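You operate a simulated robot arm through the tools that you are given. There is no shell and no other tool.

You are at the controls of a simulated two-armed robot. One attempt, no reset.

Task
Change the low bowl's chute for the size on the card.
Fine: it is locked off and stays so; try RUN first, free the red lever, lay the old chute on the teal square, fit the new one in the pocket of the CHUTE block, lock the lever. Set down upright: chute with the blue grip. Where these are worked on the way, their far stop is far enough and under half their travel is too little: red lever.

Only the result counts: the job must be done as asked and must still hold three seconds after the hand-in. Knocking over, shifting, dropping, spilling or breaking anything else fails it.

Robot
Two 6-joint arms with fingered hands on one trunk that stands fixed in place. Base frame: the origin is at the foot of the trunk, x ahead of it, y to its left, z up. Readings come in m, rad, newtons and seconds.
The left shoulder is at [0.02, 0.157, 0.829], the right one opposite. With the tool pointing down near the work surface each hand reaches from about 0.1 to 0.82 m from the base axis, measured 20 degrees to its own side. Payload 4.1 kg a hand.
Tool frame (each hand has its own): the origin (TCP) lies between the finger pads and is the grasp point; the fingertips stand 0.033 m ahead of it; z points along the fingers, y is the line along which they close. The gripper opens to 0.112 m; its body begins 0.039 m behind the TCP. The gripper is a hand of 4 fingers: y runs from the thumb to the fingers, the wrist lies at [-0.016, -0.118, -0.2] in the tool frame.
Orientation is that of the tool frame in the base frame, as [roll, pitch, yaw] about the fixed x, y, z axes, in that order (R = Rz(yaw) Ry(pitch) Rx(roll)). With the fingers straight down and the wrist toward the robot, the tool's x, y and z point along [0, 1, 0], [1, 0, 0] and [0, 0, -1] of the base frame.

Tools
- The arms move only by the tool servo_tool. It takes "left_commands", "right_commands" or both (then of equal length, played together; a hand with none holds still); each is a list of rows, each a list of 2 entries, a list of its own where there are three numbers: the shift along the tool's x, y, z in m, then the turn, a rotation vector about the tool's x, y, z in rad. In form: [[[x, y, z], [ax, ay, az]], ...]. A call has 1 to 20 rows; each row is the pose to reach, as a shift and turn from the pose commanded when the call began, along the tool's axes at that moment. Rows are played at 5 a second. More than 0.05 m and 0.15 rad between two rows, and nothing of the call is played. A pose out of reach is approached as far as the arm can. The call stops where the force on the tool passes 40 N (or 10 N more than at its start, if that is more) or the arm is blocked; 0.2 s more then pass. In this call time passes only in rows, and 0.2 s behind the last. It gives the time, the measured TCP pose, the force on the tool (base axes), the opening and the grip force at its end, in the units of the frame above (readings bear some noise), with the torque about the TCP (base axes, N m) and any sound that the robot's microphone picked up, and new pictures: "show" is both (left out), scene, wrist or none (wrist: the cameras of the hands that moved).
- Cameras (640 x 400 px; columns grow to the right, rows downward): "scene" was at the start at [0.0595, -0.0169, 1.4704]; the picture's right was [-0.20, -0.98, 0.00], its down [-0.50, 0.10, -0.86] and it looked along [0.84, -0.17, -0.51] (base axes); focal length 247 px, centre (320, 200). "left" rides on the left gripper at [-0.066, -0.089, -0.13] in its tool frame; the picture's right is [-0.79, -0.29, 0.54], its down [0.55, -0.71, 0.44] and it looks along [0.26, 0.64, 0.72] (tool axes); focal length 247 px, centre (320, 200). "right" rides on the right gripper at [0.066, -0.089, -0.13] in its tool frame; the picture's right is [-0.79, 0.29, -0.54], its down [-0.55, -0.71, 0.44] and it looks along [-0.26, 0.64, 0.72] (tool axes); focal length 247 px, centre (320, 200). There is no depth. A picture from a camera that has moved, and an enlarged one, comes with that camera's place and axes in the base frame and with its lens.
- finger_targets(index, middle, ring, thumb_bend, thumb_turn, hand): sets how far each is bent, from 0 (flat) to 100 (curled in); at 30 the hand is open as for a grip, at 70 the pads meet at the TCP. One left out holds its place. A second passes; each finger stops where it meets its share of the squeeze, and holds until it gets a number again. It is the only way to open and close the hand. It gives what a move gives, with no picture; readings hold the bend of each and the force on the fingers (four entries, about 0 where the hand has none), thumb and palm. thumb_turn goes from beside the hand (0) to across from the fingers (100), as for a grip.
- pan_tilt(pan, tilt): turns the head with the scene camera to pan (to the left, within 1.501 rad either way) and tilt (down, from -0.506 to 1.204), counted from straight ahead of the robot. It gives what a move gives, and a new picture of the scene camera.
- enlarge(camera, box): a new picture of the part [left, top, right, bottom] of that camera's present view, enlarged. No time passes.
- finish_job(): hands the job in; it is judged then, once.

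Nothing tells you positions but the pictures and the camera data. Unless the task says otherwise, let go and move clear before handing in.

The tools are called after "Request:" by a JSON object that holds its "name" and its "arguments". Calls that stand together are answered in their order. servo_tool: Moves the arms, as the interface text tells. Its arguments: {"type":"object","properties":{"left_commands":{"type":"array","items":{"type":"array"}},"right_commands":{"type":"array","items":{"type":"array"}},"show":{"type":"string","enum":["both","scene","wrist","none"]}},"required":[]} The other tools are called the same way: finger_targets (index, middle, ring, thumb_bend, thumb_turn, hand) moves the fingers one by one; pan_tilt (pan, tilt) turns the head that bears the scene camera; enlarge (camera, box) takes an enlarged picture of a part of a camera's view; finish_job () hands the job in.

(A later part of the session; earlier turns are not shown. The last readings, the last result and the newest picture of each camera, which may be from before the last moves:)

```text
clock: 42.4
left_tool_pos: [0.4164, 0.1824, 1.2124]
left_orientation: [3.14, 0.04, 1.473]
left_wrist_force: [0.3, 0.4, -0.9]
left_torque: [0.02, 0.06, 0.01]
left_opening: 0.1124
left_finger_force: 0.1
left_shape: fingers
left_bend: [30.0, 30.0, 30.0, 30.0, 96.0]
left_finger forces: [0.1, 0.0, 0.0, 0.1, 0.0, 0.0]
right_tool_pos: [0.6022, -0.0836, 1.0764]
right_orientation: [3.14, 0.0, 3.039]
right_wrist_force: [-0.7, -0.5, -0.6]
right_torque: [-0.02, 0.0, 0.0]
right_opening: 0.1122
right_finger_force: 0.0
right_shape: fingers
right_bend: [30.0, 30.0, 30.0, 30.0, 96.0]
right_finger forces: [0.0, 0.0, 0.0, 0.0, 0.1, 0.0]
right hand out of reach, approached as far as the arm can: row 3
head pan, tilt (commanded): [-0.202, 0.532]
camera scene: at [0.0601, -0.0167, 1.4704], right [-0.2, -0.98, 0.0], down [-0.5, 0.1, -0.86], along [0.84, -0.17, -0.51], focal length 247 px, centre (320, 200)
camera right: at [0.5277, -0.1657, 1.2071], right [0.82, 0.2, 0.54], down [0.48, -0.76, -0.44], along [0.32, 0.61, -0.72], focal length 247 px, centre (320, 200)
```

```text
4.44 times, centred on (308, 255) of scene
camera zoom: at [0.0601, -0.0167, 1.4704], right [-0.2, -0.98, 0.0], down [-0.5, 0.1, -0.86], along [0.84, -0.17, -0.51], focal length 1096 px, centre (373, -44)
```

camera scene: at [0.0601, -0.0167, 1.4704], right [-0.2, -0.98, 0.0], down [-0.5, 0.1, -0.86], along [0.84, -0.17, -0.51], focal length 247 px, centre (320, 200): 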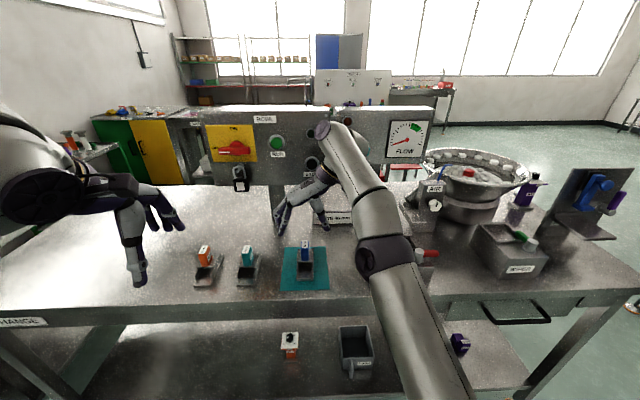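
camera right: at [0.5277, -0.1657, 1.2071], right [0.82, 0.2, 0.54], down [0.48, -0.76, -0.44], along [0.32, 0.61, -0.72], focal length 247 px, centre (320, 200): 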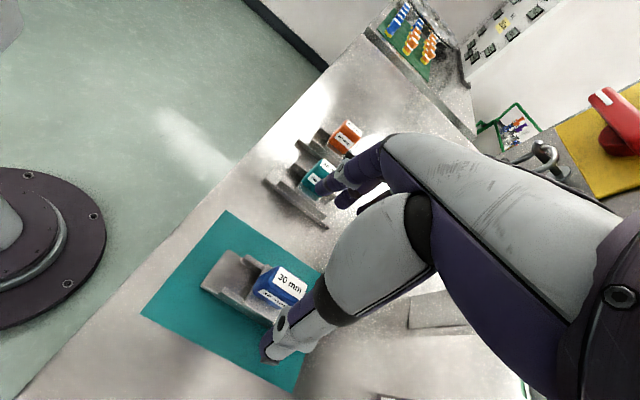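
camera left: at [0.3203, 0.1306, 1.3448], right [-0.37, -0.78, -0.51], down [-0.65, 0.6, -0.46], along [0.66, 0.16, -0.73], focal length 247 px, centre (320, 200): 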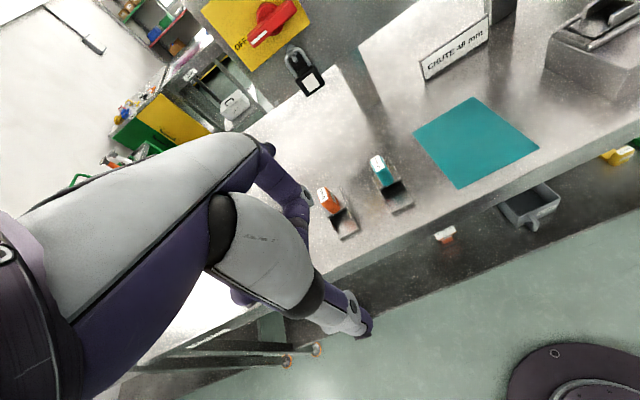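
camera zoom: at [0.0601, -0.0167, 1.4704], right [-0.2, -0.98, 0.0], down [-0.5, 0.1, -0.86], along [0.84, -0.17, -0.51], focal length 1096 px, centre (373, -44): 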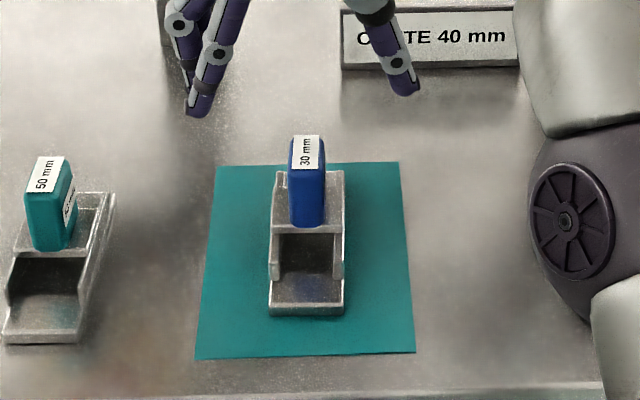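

The blue chute stands upright, fully inside the teal square. Now I park the right hand back over its own side, so the left hand can fetch the orange 40 mm chute.

Request:
{"name": "servo_tool", "arguments": {"right_commands": [[[0.0107, -0.0179, -0.01], [0, 0, 0.135]], [[0.0215, -0.0357, -0.02], [0, 0, 0.27]], [[0.0322, -0.0536, -0.03], [0, 0, 0.405]], [[0.0429, -0.0714, -0.04], [0, 0, 0.54]], [[0.0536, -0.0893, -0.05], [0, 0, 0.675]], [[0.0644, -0.1072, -0.06], [0, 0, 0.81]], [[0.0751, -0.125, -0.07], [0, 0, 0.945]], [[0.0858, -0.1429, -0.08], [0, 0, 1.08]], [[0.0965, -0.1607, -0.09], [0, 0, 1.215]], [[0.1073, -0.1786, -0.1], [0, 0, 1.35]], [[0.118, -0.1965, -0.11], [0, 0, 1.485]], [[0.1287, -0.2143, -0.12], [0, 0, 1.622]]], "show": "both"}}

Request:
{"name": "enlarge", "arguments": {"camera": "scene", "box": [180, 220, 308, 300]}}

Request:
{"name": "enlarge", "arguments": {"camera": "left", "box": [280, 130, 440, 250]}}

Request:
{"name": "enlarge", "arguments": {"camera": "right", "box": [0, 0, 240, 150]}}

```text
clock: 45.0
left_tool_pos: [0.4165, 0.1832, 1.2139]
left_orientation: [3.142, 0.038, 1.473]
left_wrist_force: [0.1, 0.8, -1.1]
left_torque: [0.01, -0.01, 0.01]
left_opening: 0.1125
left_finger_force: 0.1
left_shape: fingers
left_bend: [30.0, 30.0, 30.0, 30.0, 96.0]
left_finger forces: [0.0, 0.1, 0.0, 0.0, 0.0, 0.0]
right_tool_pos: [0.4536, -0.2827, 1.198]
right_orientation: [3.138, -0.003, 1.413]
right_wrist_force: [0.6, -1.0, 0.1]
right_torque: [0.01, -0.01, 0.03]
right_opening: 0.1125
right_finger_force: 0.2
right_shape: fingers
right_bend: [30.0, 30.0, 30.0, 30.0, 96.0]
right_finger forces: [0.0, 0.0, 0.1, 0.0, 0.0, 0.1]
head pan, tilt (commanded): [-0.202, 0.532]
camera scene: at [0.0597, -0.0168, 1.4704], right [-0.2, -0.98, 0.0], down [-0.5, 0.1, -0.86], along [0.84, -0.17, -0.51], focal length 247 px, centre (320, 200)
camera right: at [0.3754, -0.2037, 1.3279], right [0.16, -0.83, 0.54], down [-0.79, -0.43, -0.44], along [0.6, -0.35, -0.72], focal length 247 px, centre (320, 200)
```

scene: 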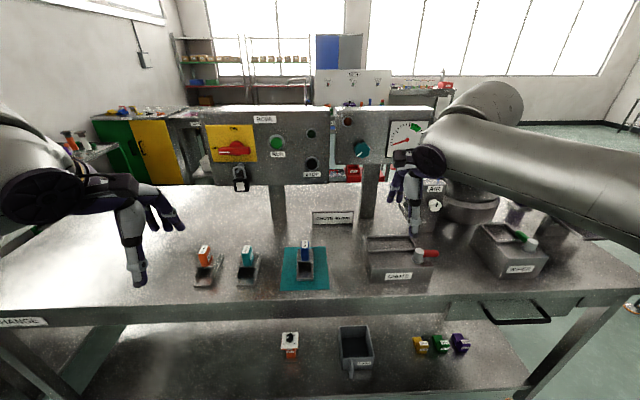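
right: 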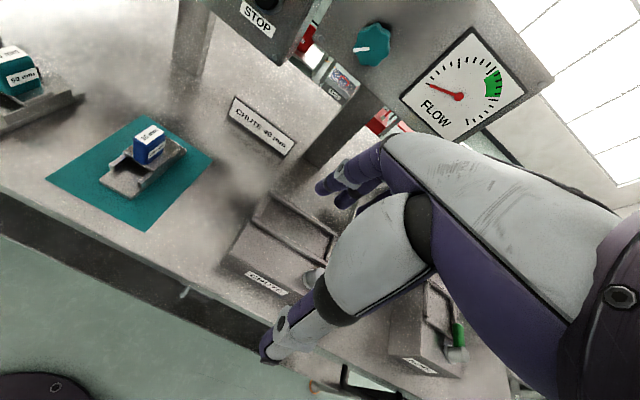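

```text
5.00 times, centred on (244, 260) of scene
camera zoom: at [0.0597, -0.0168, 1.4704], right [-0.2, -0.98, 0.0], down [-0.5, 0.1, -0.86], along [0.84, -0.17, -0.51], focal length 1233 px, centre (700, -100)
```

zoom: 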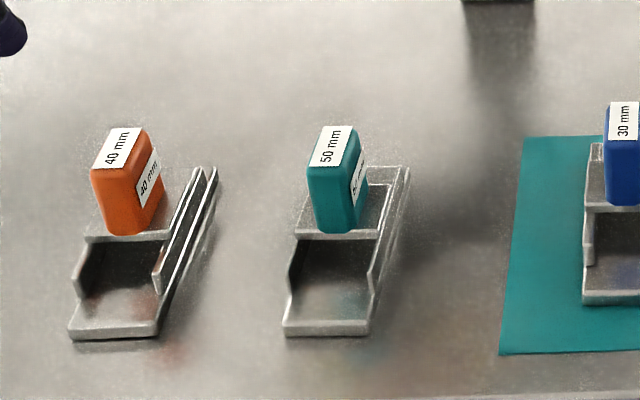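

```text
3.33 times, centred on (360, 190) of left
camera zoom: at [0.3208, 0.1306, 1.3446], right [-0.36, -0.78, -0.51], down [-0.65, 0.6, -0.46], along [0.66, 0.17, -0.73], focal length 823 px, centre (187, 233)
```

zoom: 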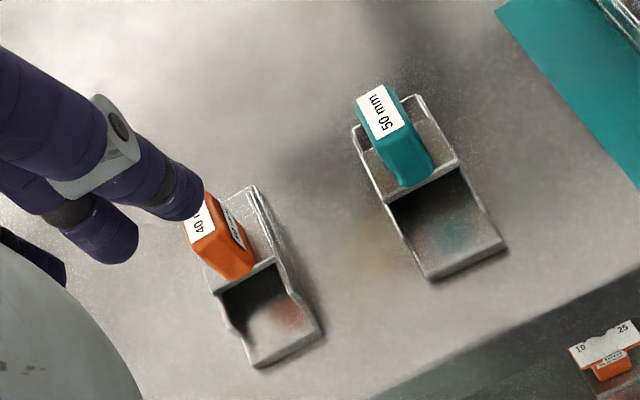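

```text
2.67 times, centred on (120, 75) of right
camera zoom: at [0.3754, -0.2037, 1.3279], right [0.16, -0.83, 0.54], down [-0.79, -0.43, -0.44], along [0.6, -0.35, -0.72], focal length 659 px, centre (853, 533)
```

zoom: 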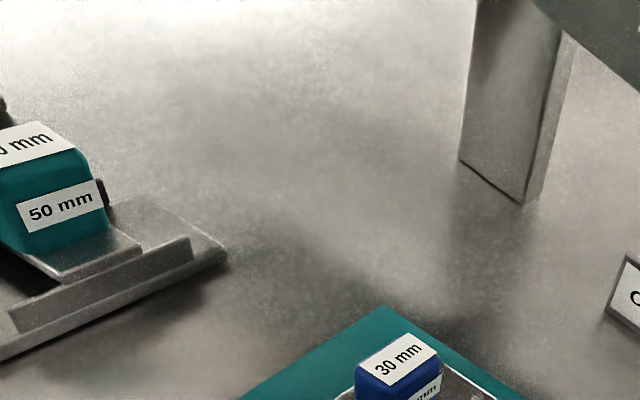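

The blue chute stands on the mat; the pocket is empty. I take the orange grip's centre as about (0.659, 0.204), top z ≈ 0.978, and move the left hand to hover over it, levelling its small tilt on the way.

Request:
{"name": "servo_tool", "arguments": {"left_commands": [[[0.0065, 0.0341, 0.0218], [0, 0.0054, 0.0076]], [[0.013, 0.0682, 0.0435], [0, 0.0109, 0.0151]], [[0.0195, 0.1023, 0.0653], [0, 0.0163, 0.0227]], [[0.0259, 0.1364, 0.0871], [0, 0.0217, 0.0303]], [[0.0324, 0.1705, 0.1089], [0, 0.0271, 0.0379]], [[0.0389, 0.2046, 0.1306], [0, 0.0326, 0.0454]], [[0.0454, 0.2387, 0.1524], [0, 0.038, 0.053]]], "show": "both"}}

Request:
{"name": "enlarge", "arguments": {"camera": "scene", "box": [160, 200, 288, 280]}}

Request:
{"name": "enlarge", "arguments": {"camera": "left", "box": [240, 170, 432, 310]}}

```text
clock: 46.6
left_tool_pos: [0.6574, 0.1984, 1.0573]
left_orientation: [3.139, 0.001, 1.418]
left_wrist_force: [-0.7, 0.5, 1.1]
left_torque: [-0.03, 0.01, 0.02]
left_opening: 0.1129
left_finger_force: 0.1
left_shape: fingers
left_bend: [30.0, 30.0, 30.0, 30.0, 96.0]
left_finger forces: [0.0, 0.0, 0.0, 0.0, 0.0, 0.0]
right_tool_pos: [0.4517, -0.2829, 1.1986]
right_orientation: [3.14, -0.003, 1.418]
right_wrist_force: [-0.1, 0.0, 0.2]
right_torque: [-0.01, -0.01, 0.0]
right_opening: 0.1125
right_finger_force: 0.1
right_shape: fingers
right_bend: [30.0, 30.0, 30.0, 30.0, 96.0]
right_finger forces: [0.0, 0.0, 0.0, 0.0, 0.0, 0.0]
head pan, tilt (commanded): [-0.202, 0.532]
camera scene: at [0.0589, -0.0168, 1.4704], right [-0.2, -0.98, 0.0], down [-0.5, 0.1, -0.86], along [0.84, -0.17, -0.51], focal length 247 px, centre (320, 200)
camera left: at [0.5593, 0.1467, 1.1868], right [-0.4, -0.74, -0.54], down [-0.62, 0.65, -0.44], along [0.68, 0.16, -0.72], focal length 247 px, centre (320, 200)
```

scene: 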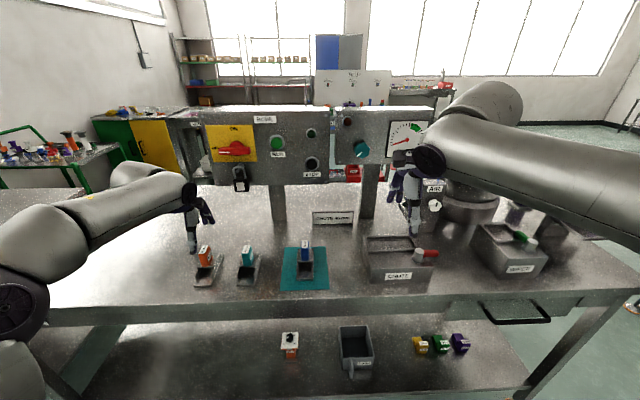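
left: 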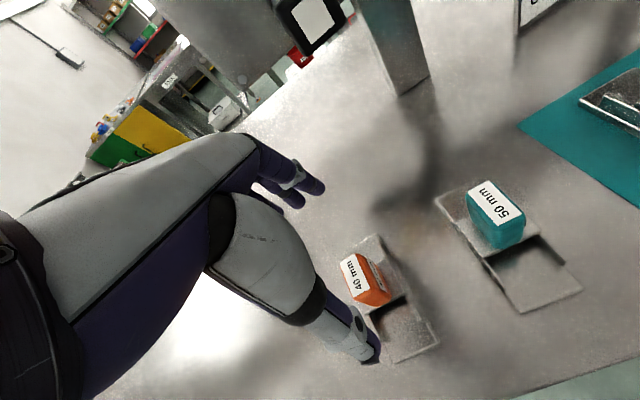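

```text
5.00 times, centred on (224, 240) of scene
camera zoom: at [0.0589, -0.0168, 1.4704], right [-0.2, -0.98, 0.0], down [-0.5, 0.1, -0.86], along [0.84, -0.17, -0.51], focal length 1233 px, centre (800, 0)
```

zoom: 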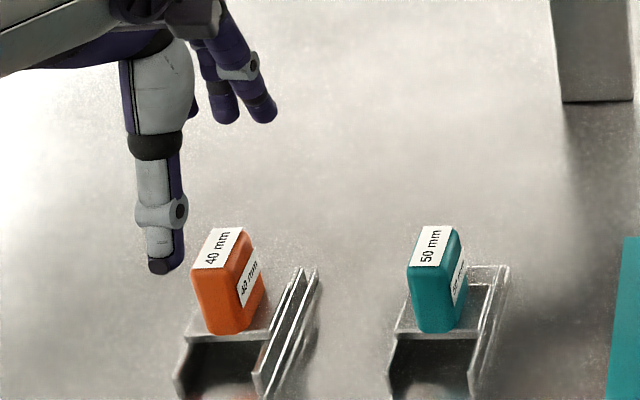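

```text
2.86 times, centred on (336, 240) of left
camera zoom: at [0.5593, 0.1467, 1.1868], right [-0.4, -0.74, -0.54], down [-0.62, 0.65, -0.44], along [0.68, 0.16, -0.72], focal length 706 px, centre (274, 86)
```

zoom: 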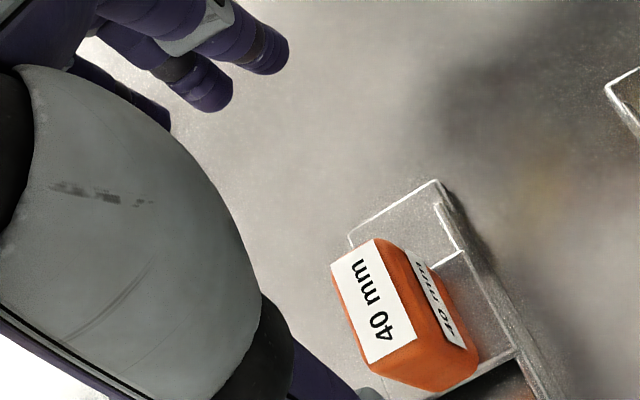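

The left camera confirms the orange grip centred at (0.656, 0.204). I fine-adjust and descend around it.

Request:
{"name": "servo_tool", "arguments": {"left_commands": [[[0.0023, -0.0023, 0.02], [0, 0, 0]], [[0.0023, -0.0023, 0.04], [0, 0, 0]], [[0.0023, -0.0023, 0.06], [0, 0, 0]], [[0.0023, -0.0023, 0.072], [0, 0, 0]], [[0.0023, -0.0023, 0.081], [0, 0, 0]]], "show": "wrist"}}

Request:
{"name": "enlarge", "arguments": {"camera": "scene", "box": [160, 210, 288, 290]}}

Request:
{"name": "enlarge", "arguments": {"camera": "left", "box": [240, 170, 432, 310]}}

```text
clock: 47.8
left_tool_pos: [0.6553, 0.2006, 0.9782]
left_orientation: [3.139, 0.002, 1.418]
left_wrist_force: [0.5, -0.3, 0.2]
left_torque: [-0.03, -0.01, -0.02]
left_opening: 0.1126
left_finger_force: 0.0
left_shape: fingers
left_bend: [30.0, 30.0, 30.0, 30.0, 96.0]
left_finger forces: [0.0, 0.0, 0.1, 0.0, 0.1, 0.1]
right_tool_pos: [0.4534, -0.2829, 1.1973]
right_orientation: [3.14, 0.0, 1.416]
right_wrist_force: [0.0, 0.4, 0.0]
right_torque: [0.02, -0.02, -0.03]
right_opening: 0.1126
right_finger_force: 0.0
right_shape: fingers
right_bend: [30.0, 30.0, 30.0, 30.0, 96.0]
right_finger forces: [0.0, 0.0, 0.0, 0.0, 0.0, 0.0]
head pan, tilt (commanded): [-0.202, 0.532]
camera left: at [0.557, 0.1493, 1.1076], right [-0.4, -0.74, -0.54], down [-0.62, 0.65, -0.44], along [0.68, 0.16, -0.72], focal length 247 px, centre (320, 200)
```

left: 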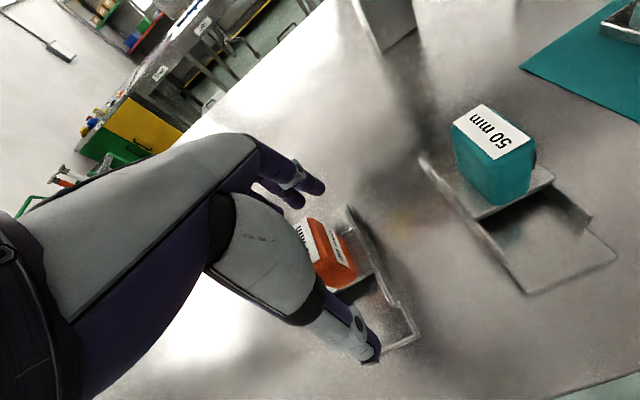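

```text
5.00 times, centred on (224, 250) of scene
camera zoom: at [0.0594, -0.0169, 1.4704], right [-0.2, -0.98, 0.0], down [-0.5, 0.1, -0.86], along [0.84, -0.17, -0.51], focal length 1233 px, centre (800, -50)
```

zoom: 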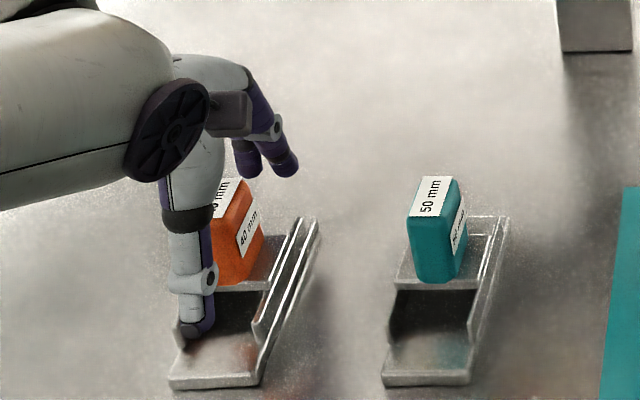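

```text
2.86 times, centred on (336, 240) of left
camera zoom: at [0.557, 0.1493, 1.1076], right [-0.4, -0.74, -0.54], down [-0.62, 0.65, -0.44], along [0.68, 0.16, -0.72], focal length 706 px, centre (274, 86)
```

zoom: 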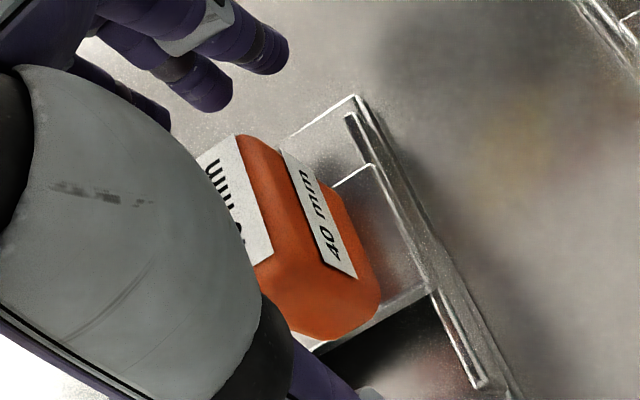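

The fingers straddle the orange grip end to end. I close index, middle and thumb.

Request:
{"name": "finger_targets", "arguments": {"hand": "left", "index": 50, "middle": 50, "thumb_bend": 50}}

Request:
{"name": "finger_targets", "arguments": {"hand": "left", "index": 70, "middle": 70, "thumb_bend": 70}}

Request:
{"name": "enlarge", "arguments": {"camera": "scene", "box": [160, 210, 288, 290]}}

Request:
{"name": "enlarge", "arguments": {"camera": "left", "box": [240, 170, 432, 310]}}

```text
clock: 48.8
left_tool_pos: [0.6567, 0.1995, 0.9783]
left_orientation: [-3.141, 0.001, 1.419]
left_wrist_force: [-0.7, -0.1, 0.6]
left_torque: [-0.04, 0.0, 0.03]
left_opening: 0.0585
left_finger_force: 0.1
left_shape: fingers
left_bend: [50.0, 50.0, 30.0, 50.0, 98.0]
left_finger forces: [0.0, 0.0, 0.1, 0.1, 0.0, 0.0]
right_tool_pos: [0.4537, -0.2822, 1.1986]
right_orientation: [3.14, 0.0, 1.417]
right_wrist_force: [0.0, 0.6, -0.8]
right_torque: [0.02, -0.03, -0.01]
right_opening: 0.1126
right_finger_force: 0.1
right_shape: fingers
right_bend: [30.0, 30.0, 30.0, 30.0, 96.0]
right_finger forces: [0.1, 0.1, 0.0, 0.1, 0.0, 0.0]
head pan, tilt (commanded): [-0.202, 0.532]
```

```text
clock: 49.8
left_tool_pos: [0.6559, 0.2003, 0.9785]
left_orientation: [3.141, 0.002, 1.42]
left_wrist_force: [1.6, -0.3, 0.4]
left_torque: [0.03, -0.08, -0.02]
left_opening: 0.0367
left_finger_force: 16.0
left_shape: fingers
left_bend: [60.0, 63.0, 30.0, 58.0, 99.0]
left_finger forces: [7.7, 8.6, 0.0, 0.0, 15.5, 0.1]
right_tool_pos: [0.4529, -0.2831, 1.1974]
right_orientation: [3.14, -0.003, 1.418]
right_wrist_force: [0.1, 0.0, 0.9]
right_torque: [0.01, 0.02, -0.01]
right_opening: 0.1125
right_finger_force: 0.0
right_shape: fingers
right_bend: [30.0, 30.0, 30.0, 30.0, 96.0]
right_finger forces: [0.1, 0.0, 0.1, 0.0, 0.0, 0.0]
head pan, tilt (commanded): [-0.202, 0.532]
```

```text
5.00 times, centred on (224, 250) of scene
camera zoom: at [0.0595, -0.0169, 1.4704], right [-0.2, -0.98, 0.0], down [-0.5, 0.1, -0.86], along [0.84, -0.17, -0.51], focal length 1233 px, centre (800, -50)
```

zoom: 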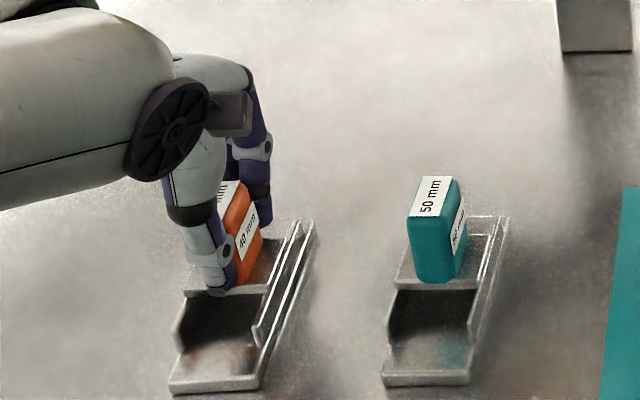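

```text
2.86 times, centred on (336, 240) of left
camera zoom: at [0.5571, 0.1491, 1.1078], right [-0.4, -0.74, -0.54], down [-0.62, 0.65, -0.44], along [0.68, 0.16, -0.72], focal length 706 px, centre (274, 86)
```

zoom: 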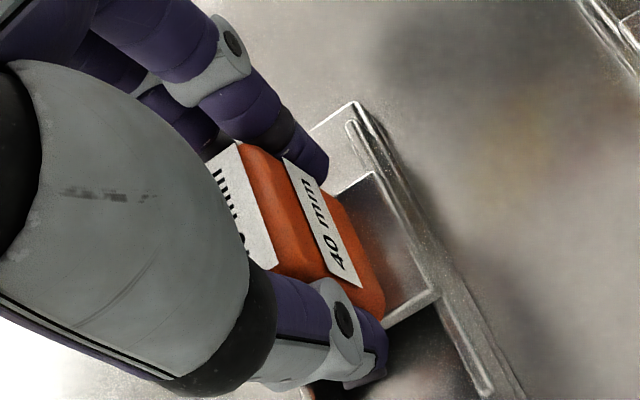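

Held with balanced forces of about 16 N. I lift the orange chute a little and check that it stays level.

Request:
{"name": "servo_tool", "arguments": {"left_commands": [[[0, 0, -0.008], [0, 0, 0]], [[0, 0, -0.018], [0, 0, 0]], [[0, 0, -0.03], [0, 0, 0]], [[0, 0, -0.04], [0, 0, 0]]], "show": "wrist"}}

Request:
{"name": "enlarge", "arguments": {"camera": "scene", "box": [160, 210, 288, 290]}}

```text
clock: 50.8
left_tool_pos: [0.6553, 0.2012, 1.0175]
left_orientation: [3.139, 0.0, 1.421]
left_wrist_force: [-0.4, 0.6, -2.5]
left_torque: [-0.01, 0.01, -0.04]
left_opening: 0.0368
left_finger_force: 15.2
left_shape: fingers
left_bend: [60.0, 63.0, 30.0, 58.0, 99.0]
left_finger forces: [7.6, 7.8, 0.0, 0.0, 15.5, 0.0]
right_tool_pos: [0.4532, -0.2824, 1.1984]
right_orientation: [3.14, -0.002, 1.416]
right_wrist_force: [0.2, -0.2, -0.6]
right_torque: [-0.02, -0.01, -0.01]
right_opening: 0.1127
right_finger_force: 0.1
right_shape: fingers
right_bend: [30.0, 30.0, 30.0, 30.0, 96.0]
right_finger forces: [0.1, 0.0, 0.0, 0.0, 0.0, 0.1]
head pan, tilt (commanded): [-0.202, 0.532]
camera left: at [0.5563, 0.1501, 1.1471], right [-0.4, -0.74, -0.54], down [-0.62, 0.65, -0.44], along [0.68, 0.16, -0.72], focal length 247 px, centre (320, 200)
```

left: 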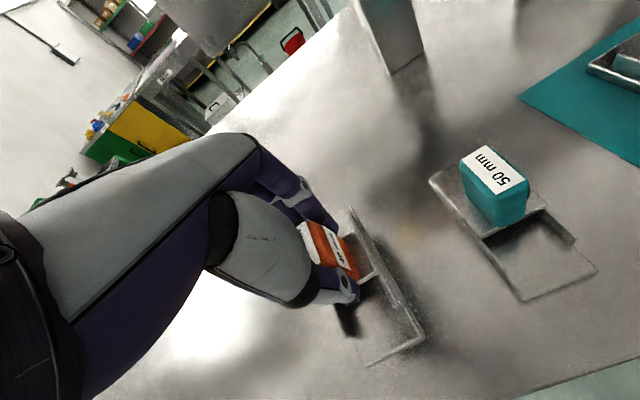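

```text
5.00 times, centred on (224, 250) of scene
camera zoom: at [0.0596, -0.0168, 1.4704], right [-0.2, -0.98, 0.0], down [-0.5, 0.1, -0.86], along [0.84, -0.17, -0.51], focal length 1233 px, centre (800, -50)
```

zoom: 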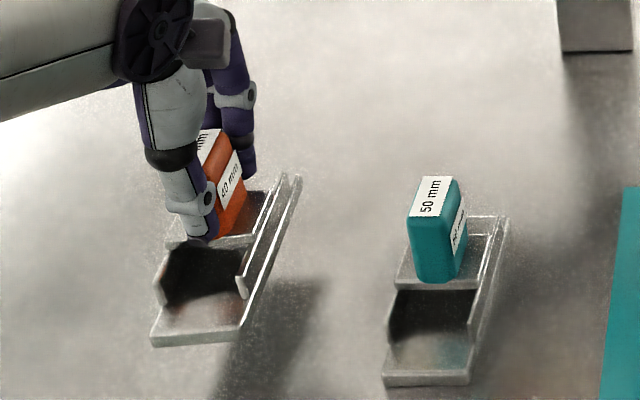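

Level and secure. I turn it clockwise about 0.65 rad and shift it toward the robot, to a staging spot where the right hand can take it across its narrow sides.

Request:
{"name": "servo_tool", "arguments": {"left_commands": [[[-0.0009, -0.007, 0], [0, 0, 0.13]], [[-0.0017, -0.0139, 0], [0, 0, 0.26]], [[-0.0026, -0.0209, 0], [0, 0, 0.39]], [[-0.0034, -0.0278, 0], [0, 0, 0.52]], [[-0.0043, -0.0348, 0], [0, 0, 0.65]]], "show": "both"}}

Request:
{"name": "enlarge", "arguments": {"camera": "scene", "box": [160, 210, 288, 290]}}

```text
clock: 52.0
left_tool_pos: [0.6195, 0.2019, 1.0171]
left_orientation: [3.138, -0.002, 0.768]
left_wrist_force: [-0.4, -0.3, -2.0]
left_torque: [0.0, 0.0, -0.01]
left_opening: 0.0365
left_finger_force: 15.6
left_shape: fingers
left_bend: [60.0, 63.0, 30.0, 58.0, 99.0]
left_finger forces: [7.7, 7.8, 0.1, 0.0, 15.4, 0.0]
right_tool_pos: [0.4545, -0.2836, 1.1971]
right_orientation: [3.14, -0.001, 1.418]
right_wrist_force: [-0.2, 0.5, 0.0]
right_torque: [0.03, -0.02, -0.01]
right_opening: 0.1127
right_finger_force: 0.0
right_shape: fingers
right_bend: [30.0, 30.0, 30.0, 30.0, 96.0]
right_finger forces: [0.0, 0.1, 0.0, 0.1, 0.0, 0.0]
head pan, tilt (commanded): [-0.202, 0.532]
camera scene: at [0.0595, -0.0169, 1.4704], right [-0.2, -0.98, 0.0], down [-0.5, 0.1, -0.86], along [0.84, -0.17, -0.51], focal length 247 px, centre (320, 200)
camera left: at [0.5097, 0.2202, 1.1465], right [-0.77, -0.35, -0.54], down [-0.1, 0.89, -0.44], along [0.63, -0.28, -0.72], focal length 247 px, centre (320, 200)
```

scene: 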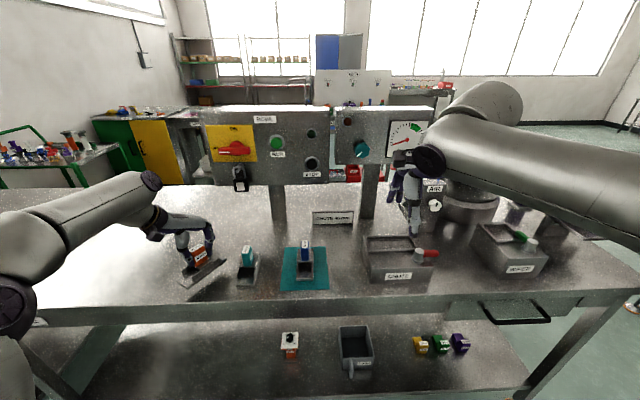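
left: 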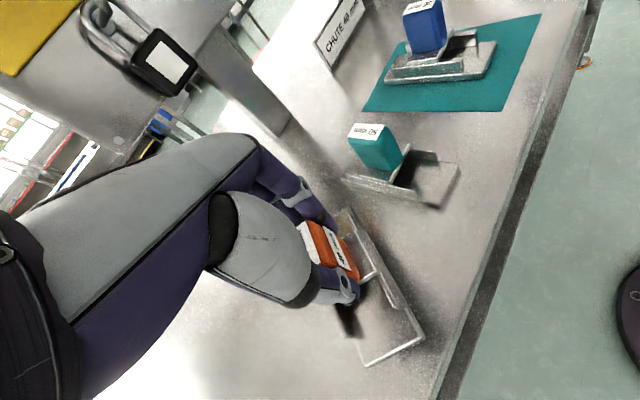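

```text
5.00 times, centred on (224, 250) of scene
camera zoom: at [0.0595, -0.0169, 1.4704], right [-0.2, -0.98, 0.0], down [-0.5, 0.1, -0.86], along [0.84, -0.17, -0.51], focal length 1233 px, centre (800, -50)
```

zoom: 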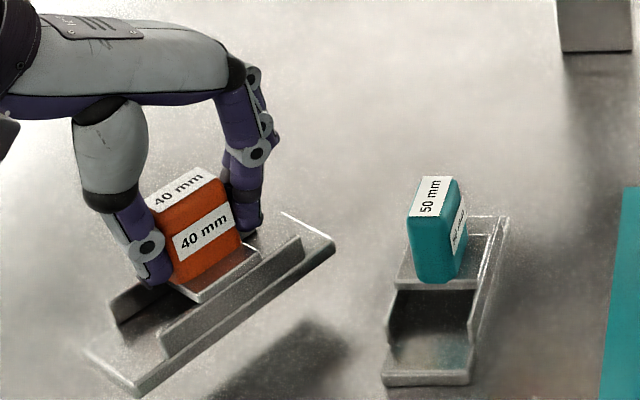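

The staging pose looks right; I shift it slightly away from the bench edge and lower it to the bench.

Request:
{"name": "servo_tool", "arguments": {"left_commands": [[[-0.0026, 0.0114, 0.01], [0, 0, 0]], [[-0.0026, 0.0114, 0.022], [0, 0, 0]], [[-0.0026, 0.0114, 0.03], [0, 0, 0]], [[-0.0026, 0.0114, 0.034], [0, 0, 0]], [[-0.0026, 0.0114, 0.037], [0, 0, 0]], [[-0.0026, 0.0114, 0.039], [0, 0, 0]]], "show": "none"}}

Request:
{"name": "enlarge", "arguments": {"camera": "scene", "box": [160, 220, 288, 310]}}

```text
clock: 53.4
left_tool_pos: [0.6261, 0.1919, 0.9784]
left_orientation: [3.139, 0.0, 0.771]
left_wrist_force: [0.0, 0.5, -0.3]
left_torque: [-0.06, -0.08, 0.02]
left_opening: 0.0363
left_finger_force: 15.8
left_shape: fingers
left_bend: [60.0, 63.0, 30.0, 58.0, 99.0]
left_finger forces: [7.6, 8.1, 0.0, 0.0, 16.0, 0.0]
right_tool_pos: [0.4523, -0.2826, 1.1984]
right_orientation: [3.139, 0.001, 1.417]
right_wrist_force: [0.0, -0.8, 0.5]
right_torque: [-0.01, -0.01, -0.04]
right_opening: 0.1127
right_finger_force: 0.1
right_shape: fingers
right_bend: [30.0, 30.0, 30.0, 30.0, 96.0]
right_finger forces: [0.0, 0.1, 0.1, 0.1, 0.1, 0.0]
head pan, tilt (commanded): [-0.202, 0.532]
```

```text
4.44 times, centred on (224, 265) of scene
camera zoom: at [0.0595, -0.0169, 1.4704], right [-0.2, -0.98, 0.0], down [-0.5, 0.1, -0.86], along [0.84, -0.17, -0.51], focal length 1096 px, centre (747, -89)
```

zoom: 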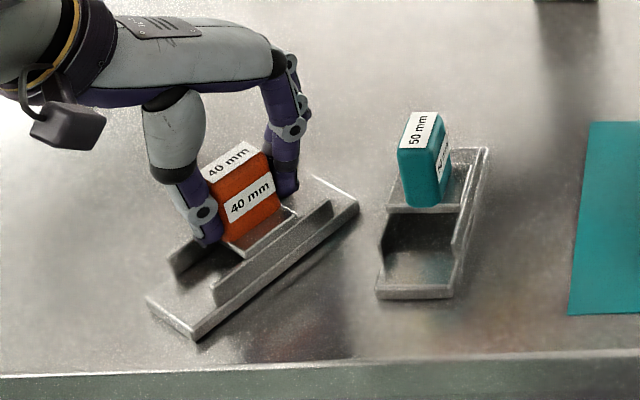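

It's just touching the bench, well away from the edge. I settle it a hair more, release and withdraw the left hand upward and back.

Request:
{"name": "servo_tool", "arguments": {"left_commands": [[[0, 0, 0.0015], [0, 0, 0]]], "show": "none"}}

Request:
{"name": "finger_targets", "arguments": {"hand": "left", "index": 48, "middle": 48, "thumb_bend": 48}}

Request:
{"name": "finger_targets", "arguments": {"hand": "left", "index": 30, "middle": 30, "thumb_bend": 30}}

Request:
{"name": "servo_tool", "arguments": {"left_commands": [[[0, 0, -0.02], [0, 0, 0]], [[0, 0, -0.05], [0, 0, 0]], [[0, 0, -0.09], [0, 0, 0]], [[0, -0.03, -0.13], [0, 0, 0]], [[0, -0.07, -0.16], [0, 0, 0]], [[0, -0.11, -0.19], [0, 0, 0]], [[0, -0.15, -0.21], [0, 0, 0]], [[0, -0.19, -0.22], [0, 0, 0]]], "show": "both"}}

Request:
{"name": "enlarge", "arguments": {"camera": "scene", "box": [160, 220, 288, 310]}}

```text
clock: 53.8
left_tool_pos: [0.6263, 0.1922, 0.9781]
left_orientation: [3.137, -0.002, 0.769]
left_wrist_force: [1.0, 0.4, 6.6]
left_torque: [0.02, -0.06, -0.01]
left_opening: 0.0367
left_finger_force: 16.4
left_shape: fingers
left_bend: [60.0, 63.0, 30.0, 58.0, 99.0]
left_finger forces: [8.0, 8.6, 0.0, 0.1, 16.1, 0.0]
right_tool_pos: [0.452, -0.2826, 1.1979]
right_orientation: [3.139, -0.001, 1.419]
right_wrist_force: [0.3, -0.2, 1.0]
right_torque: [0.04, 0.04, -0.01]
right_opening: 0.1126
right_finger_force: 0.0
right_shape: fingers
right_bend: [30.0, 30.0, 30.0, 30.0, 96.0]
right_finger forces: [0.0, 0.1, 0.1, 0.1, 0.0, 0.1]
head pan, tilt (commanded): [-0.202, 0.532]
```

```text
clock: 54.8
left_tool_pos: [0.6262, 0.1925, 0.9777]
left_orientation: [3.139, 0.001, 0.769]
left_wrist_force: [0.6, 0.6, 1.2]
left_torque: [-0.04, -0.03, -0.01]
left_opening: 0.0628
left_finger_force: 0.1
left_shape: fingers
left_bend: [48.0, 48.0, 30.0, 48.0, 98.0]
left_finger forces: [0.0, 0.0, 0.1, 0.1, 0.1, 0.0]
right_tool_pos: [0.4546, -0.2828, 1.1971]
right_orientation: [3.141, -0.002, 1.417]
right_wrist_force: [-0.1, -0.7, -0.5]
right_torque: [0.0, 0.01, 0.04]
right_opening: 0.1125
right_finger_force: 0.1
right_shape: fingers
right_bend: [30.0, 30.0, 30.0, 30.0, 96.0]
right_finger forces: [0.0, 0.1, 0.0, 0.0, 0.1, 0.0]
head pan, tilt (commanded): [-0.202, 0.532]
```

```text
clock: 55.8
left_tool_pos: [0.6259, 0.1919, 0.9775]
left_orientation: [3.14, 0.0, 0.769]
left_wrist_force: [1.1, 0.2, -1.1]
left_torque: [-0.02, -0.01, 0.04]
left_opening: 0.1123
left_finger_force: 0.1
left_shape: fingers
left_bend: [30.0, 30.0, 30.0, 30.0, 96.0]
left_finger forces: [0.1, 0.1, 0.0, 0.1, 0.1, 0.0]
right_tool_pos: [0.4533, -0.2817, 1.1977]
right_orientation: [3.141, -0.001, 1.418]
right_wrist_force: [-0.4, -0.4, -0.3]
right_torque: [0.01, -0.03, 0.02]
right_opening: 0.1127
right_finger_force: 0.1
right_shape: fingers
right_bend: [30.0, 30.0, 30.0, 30.0, 96.0]
right_finger forces: [0.1, 0.0, 0.0, 0.0, 0.0, 0.0]
head pan, tilt (commanded): [-0.202, 0.532]
```

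```text
clock: 57.6
left_tool_pos: [0.4919, 0.3279, 1.1948]
left_orientation: [3.139, -0.001, 0.768]
left_wrist_force: [0.2, -0.6, -0.2]
left_torque: [0.05, 0.05, 0.0]
left_opening: 0.113
left_finger_force: 0.1
left_shape: fingers
left_bend: [30.0, 30.0, 30.0, 30.0, 96.0]
left_finger forces: [0.0, 0.1, 0.0, 0.1, 0.1, 0.0]
right_tool_pos: [0.4547, -0.2811, 1.1969]
right_orientation: [-3.141, -0.003, 1.417]
right_wrist_force: [1.2, -0.3, -0.2]
right_torque: [0.03, 0.01, 0.01]
right_opening: 0.1126
right_finger_force: 0.1
right_shape: fingers
right_bend: [30.0, 30.0, 30.0, 30.0, 96.0]
right_finger forces: [0.0, 0.0, 0.0, 0.1, 0.0, 0.0]
head pan, tilt (commanded): [-0.202, 0.532]
camera scene: at [0.0599, -0.0172, 1.4704], right [-0.2, -0.98, 0.0], down [-0.5, 0.1, -0.86], along [0.84, -0.17, -0.51], focal length 247 px, centre (320, 200)
camera left: at [0.3821, 0.3466, 1.3242], right [-0.77, -0.35, -0.54], down [-0.1, 0.89, -0.44], along [0.63, -0.28, -0.72], focal length 247 px, centre (320, 200)
```

scene: 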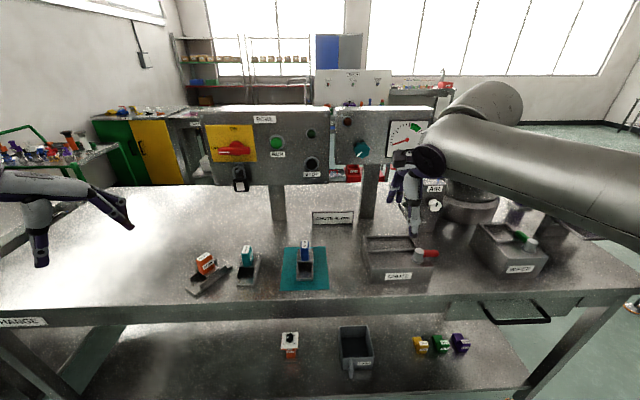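
left: 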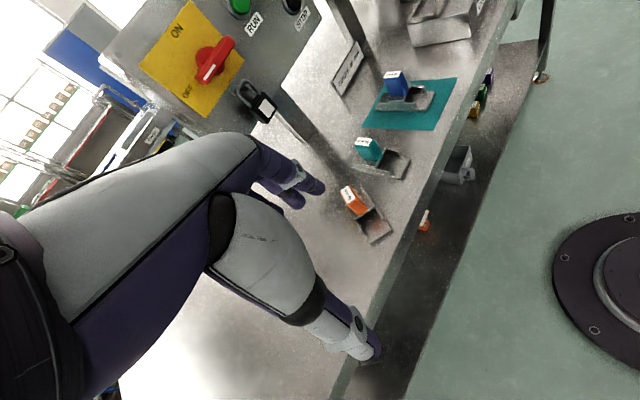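

```text
4.44 times, centred on (224, 265) of scene
camera zoom: at [0.0599, -0.0172, 1.4704], right [-0.2, -0.98, 0.0], down [-0.5, 0.1, -0.86], along [0.84, -0.17, -0.51], focal length 1096 px, centre (747, -89)
```

zoom: 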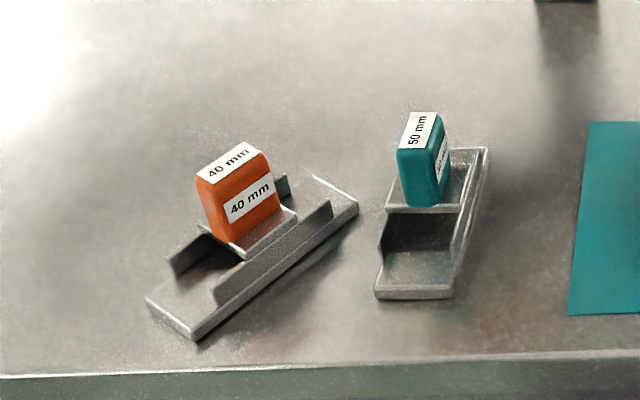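

The orange chute is staged upright with its narrow sides accessible. I bring the right hand over it, turned to about 2.32 rad yaw.

Request:
{"name": "servo_tool", "arguments": {"right_commands": [[[0.03555, 0.00687, 0.00979], [0, 0, -0.0645]], [[0.0711, 0.01374, 0.01957], [0, 0, -0.129]], [[0.10665, 0.02061, 0.02936], [0, 0, -0.1935]], [[0.1422, 0.02749, 0.03914], [0, 0, -0.258]], [[0.17775, 0.03436, 0.04893], [0, 0, -0.3225]], [[0.2133, 0.04123, 0.05871], [0, 0, -0.387]], [[0.24885, 0.0481, 0.0685], [0, 0, -0.4515]], [[0.2844, 0.05497, 0.07829], [0, 0, -0.516]], [[0.31995, 0.06184, 0.08807], [0, 0, -0.5805]], [[0.3555, 0.06871, 0.09786], [0, 0, -0.645]], [[0.39105, 0.07559, 0.10764], [0, 0, -0.7095]], [[0.4266, 0.08246, 0.11743], [0, 0, -0.774]], [[0.46215, 0.08933, 0.12721], [0, 0, -0.8385]], [[0.4977, 0.0962, 0.137], [0, 0, -0.903]]], "show": "both"}}

Request:
{"name": "enlarge", "arguments": {"camera": "scene", "box": [160, 200, 288, 290]}}

Request:
{"name": "enlarge", "arguments": {"camera": "right", "box": [200, 180, 392, 320]}}

```text
clock: 60.6
left_tool_pos: [0.4925, 0.3278, 1.1961]
left_orientation: [3.139, 0.0, 0.77]
left_wrist_force: [1.4, -0.1, 0.5]
left_torque: [-0.1, 0.05, -0.02]
left_opening: 0.1128
left_finger_force: 0.1
left_shape: fingers
left_bend: [30.0, 30.0, 30.0, 30.0, 96.0]
left_finger forces: [0.0, 0.1, 0.0, 0.0, 0.1, 0.0]
right_tool_pos: [0.6116, 0.1876, 1.0509]
right_orientation: [-3.139, -0.003, 2.32]
right_wrist_force: [0.3, 0.5, -0.6]
right_torque: [-0.04, 0.03, 0.02]
right_opening: 0.1128
right_finger_force: 0.1
right_shape: fingers
right_bend: [30.0, 30.0, 30.0, 30.0, 96.0]
right_finger forces: [0.0, 0.1, 0.0, 0.0, 0.0, 0.0]
right hand out of reach, approached as far as the arm can: row 14
head pan, tilt (commanded): [-0.202, 0.532]
camera scene: at [0.06, -0.0165, 1.4704], right [-0.2, -0.98, 0.0], down [-0.5, 0.1, -0.86], along [0.84, -0.17, -0.51], focal length 247 px, centre (320, 200)
camera right: at [0.5012, 0.1745, 1.1813], right [0.75, -0.38, 0.54], down [-0.14, -0.89, -0.43], along [0.65, 0.25, -0.72], focal length 247 px, centre (320, 200)
```

scene: 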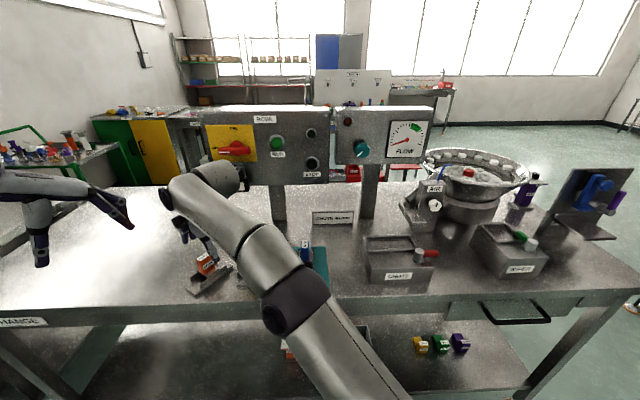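
right: 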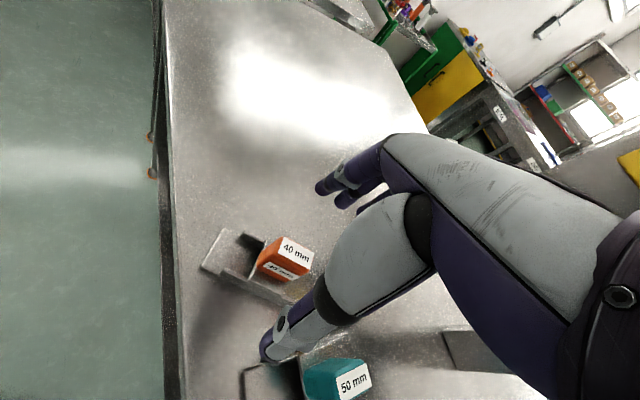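

```text
4.44 times, centred on (224, 245) of scene
camera zoom: at [0.06, -0.0165, 1.4704], right [-0.2, -0.98, 0.0], down [-0.5, 0.1, -0.86], along [0.84, -0.17, -0.51], focal length 1096 px, centre (747, 0)
```

zoom: 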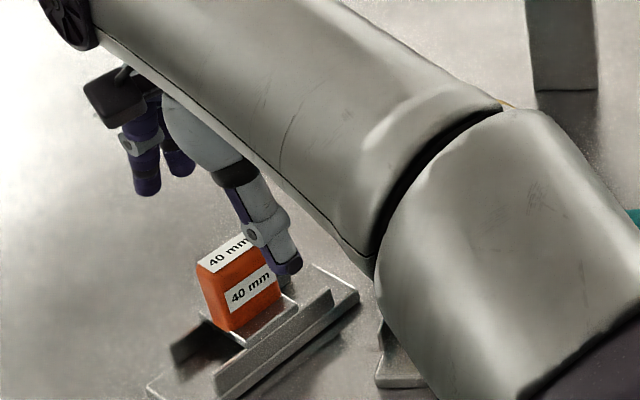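

```text
2.86 times, centred on (296, 250) of right
camera zoom: at [0.5012, 0.1745, 1.1813], right [0.75, -0.38, 0.54], down [-0.14, -0.89, -0.43], along [0.65, 0.25, -0.72], focal length 706 px, centre (389, 57)
```

zoom: 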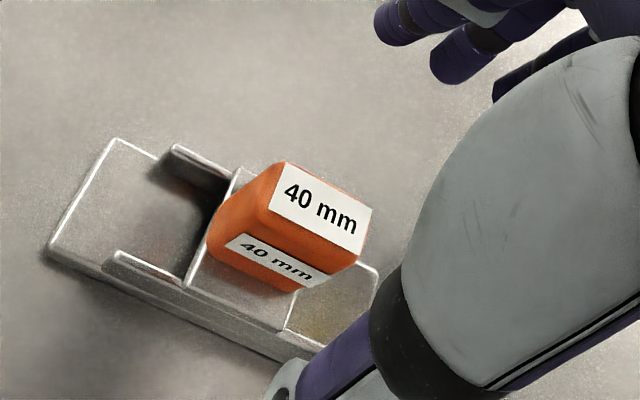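

The camera puts the orange grip at (0.628, 0.197) with its long axis at about -0.725 rad, so I turn the hand a further 0.1 rad and descend, centring on it.

Request:
{"name": "servo_tool", "arguments": {"right_commands": [[[-0.0005, 0.006, 0.012], [0, 0, -0.033]], [[-0.001, 0.012, 0.022], [0, 0, -0.066]], [[-0.0015, 0.0183, 0.03], [0, 0, -0.097]]], "show": "both"}}

Request:
{"name": "enlarge", "arguments": {"camera": "right", "box": [200, 180, 392, 320]}}

Request:
{"name": "enlarge", "arguments": {"camera": "scene", "box": [160, 210, 288, 300]}}

Request:
{"name": "enlarge", "arguments": {"camera": "left", "box": [310, 40, 502, 260]}}

```text
clock: 61.4
left_tool_pos: [0.4917, 0.3287, 1.1967]
left_orientation: [3.139, 0.0, 0.769]
left_wrist_force: [0.1, -0.7, 0.4]
left_torque: [0.01, 0.01, 0.02]
left_opening: 0.1129
left_finger_force: 0.1
left_shape: fingers
left_bend: [30.0, 30.0, 30.0, 30.0, 96.0]
left_finger forces: [0.1, 0.0, 0.1, 0.0, 0.0, 0.1]
right_tool_pos: [0.6208, 0.1954, 1.0192]
right_orientation: [3.138, 0.0, 2.417]
right_wrist_force: [-0.1, 1.0, 1.1]
right_torque: [0.03, -0.02, 0.03]
right_opening: 0.113
right_finger_force: 0.0
right_shape: fingers
right_bend: [30.0, 30.0, 30.0, 30.0, 96.0]
right_finger forces: [0.0, 0.0, 0.0, 0.1, 0.0, 0.0]
right hand out of reach, approached as far as the arm can: row 3
head pan, tilt (commanded): [-0.202, 0.532]
camera scene: at [0.0594, -0.0169, 1.4704], right [-0.2, -0.98, 0.0], down [-0.5, 0.1, -0.86], along [0.84, -0.17, -0.51], focal length 247 px, centre (320, 200)
camera right: at [0.512, 0.1712, 1.1496], right [0.78, -0.31, 0.54], down [-0.06, -0.9, -0.44], along [0.62, 0.31, -0.72], focal length 247 px, centre (320, 200)
```

scene: 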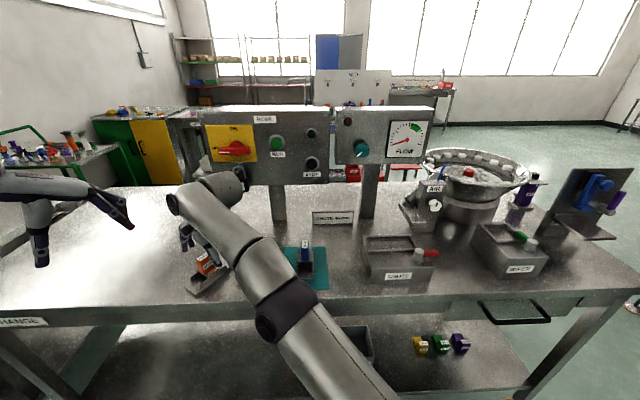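
right: 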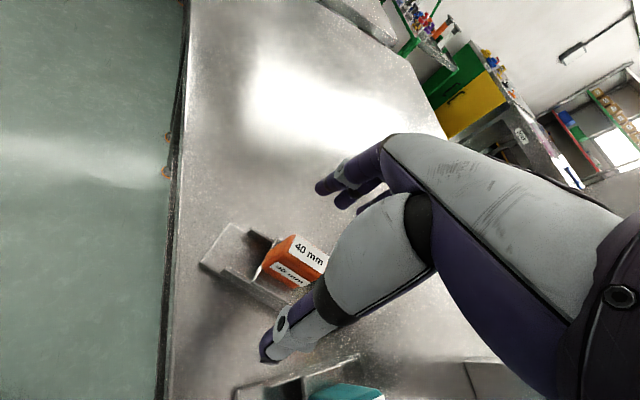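

```text
2.86 times, centred on (296, 250) of right
camera zoom: at [0.512, 0.1712, 1.1496], right [0.78, -0.31, 0.54], down [-0.06, -0.9, -0.44], along [0.62, 0.31, -0.72], focal length 706 px, centre (389, 57)
```

zoom: 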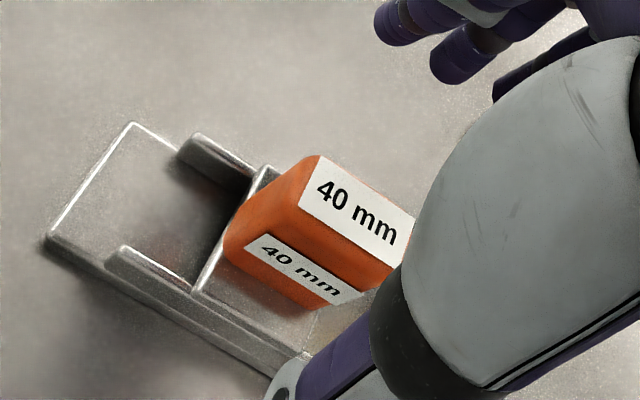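

```text
4.44 times, centred on (224, 255) of scene
camera zoom: at [0.0594, -0.0169, 1.4704], right [-0.2, -0.98, 0.0], down [-0.5, 0.1, -0.86], along [0.84, -0.17, -0.51], focal length 1096 px, centre (747, -44)
```

zoom: 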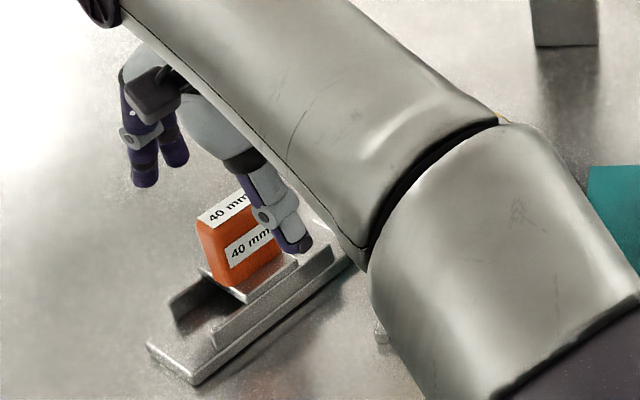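

```text
1.82 times, centred on (406, 150) of left
camera zoom: at [0.382, 0.3468, 1.3241], right [-0.77, -0.35, -0.54], down [-0.1, 0.89, -0.44], along [0.63, -0.28, -0.72], focal length 449 px, centre (164, 291)
```

zoom: 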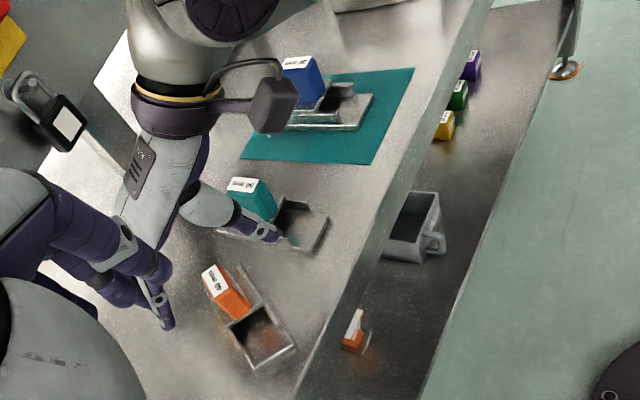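

Everything lines up: grip centre still at (0.628, 0.197), thumb clear of the teal chute. I finish the descent around the orange grip.

Request:
{"name": "servo_tool", "arguments": {"right_commands": [[[-0.0005, 0.002, 0.012], [0, 0, -0.01]], [[-0.0013, 0.004, 0.022], [0, 0, -0.02]], [[-0.0013, 0.006, 0.032], [0, 0, -0.02]], [[-0.0013, 0.006, 0.0412], [0, 0, -0.02]]], "show": "wrist"}}

Request:
{"name": "enlarge", "arguments": {"camera": "scene", "box": [160, 210, 288, 300]}}

Request:
{"name": "enlarge", "arguments": {"camera": "left", "box": [310, 90, 470, 220]}}

```text
clock: 62.4
left_tool_pos: [0.4922, 0.329, 1.1953]
left_orientation: [3.141, 0.0, 0.77]
left_wrist_force: [0.5, 0.4, 0.0]
left_torque: [0.03, 0.0, 0.0]
left_opening: 0.1128
left_finger_force: 0.0
left_shape: fingers
left_bend: [30.0, 30.0, 30.0, 30.0, 96.0]
left_finger forces: [0.1, 0.1, 0.0, 0.0, 0.0, 0.0]
right_tool_pos: [0.6253, 0.1982, 0.9795]
right_orientation: [-3.141, 0.0, 2.437]
right_wrist_force: [0.4, -0.2, -0.1]
right_torque: [0.01, 0.01, 0.01]
right_opening: 0.1128
right_finger_force: 0.1
right_shape: fingers
right_bend: [30.0, 30.0, 30.0, 30.0, 96.0]
right_finger forces: [0.1, 0.0, 0.0, 0.0, 0.1, 0.0]
head pan, tilt (commanded): [-0.202, 0.532]
camera right: at [0.5174, 0.1728, 1.1091], right [0.79, -0.3, 0.54], down [-0.04, -0.9, -0.44], along [0.61, 0.32, -0.72], focal length 247 px, centre (320, 200)
```

right: 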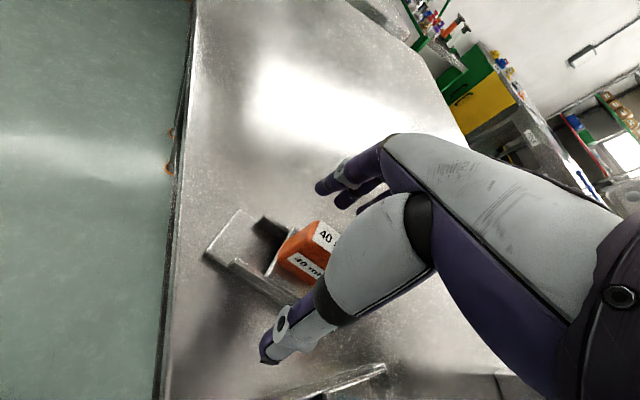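

```text
4.44 times, centred on (224, 255) of scene
camera zoom: at [0.0595, -0.0169, 1.4704], right [-0.2, -0.98, 0.0], down [-0.5, 0.1, -0.86], along [0.84, -0.17, -0.51], focal length 1096 px, centre (747, -44)
```

zoom: 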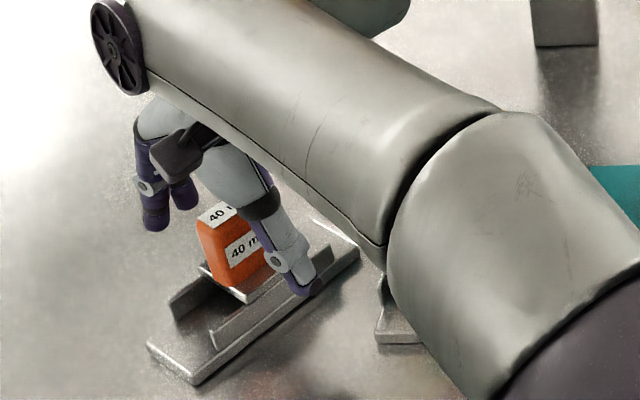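

```text
3.08 times, centred on (390, 155) of left
camera zoom: at [0.382, 0.3468, 1.3241], right [-0.77, -0.35, -0.54], down [-0.1, 0.89, -0.44], along [0.63, -0.28, -0.72], focal length 760 px, centre (105, 338)
```

zoom: 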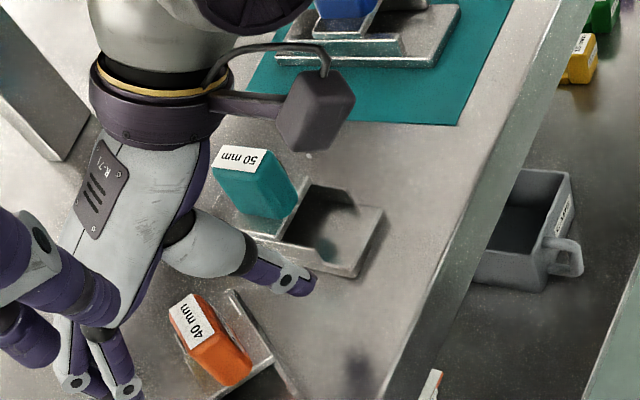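

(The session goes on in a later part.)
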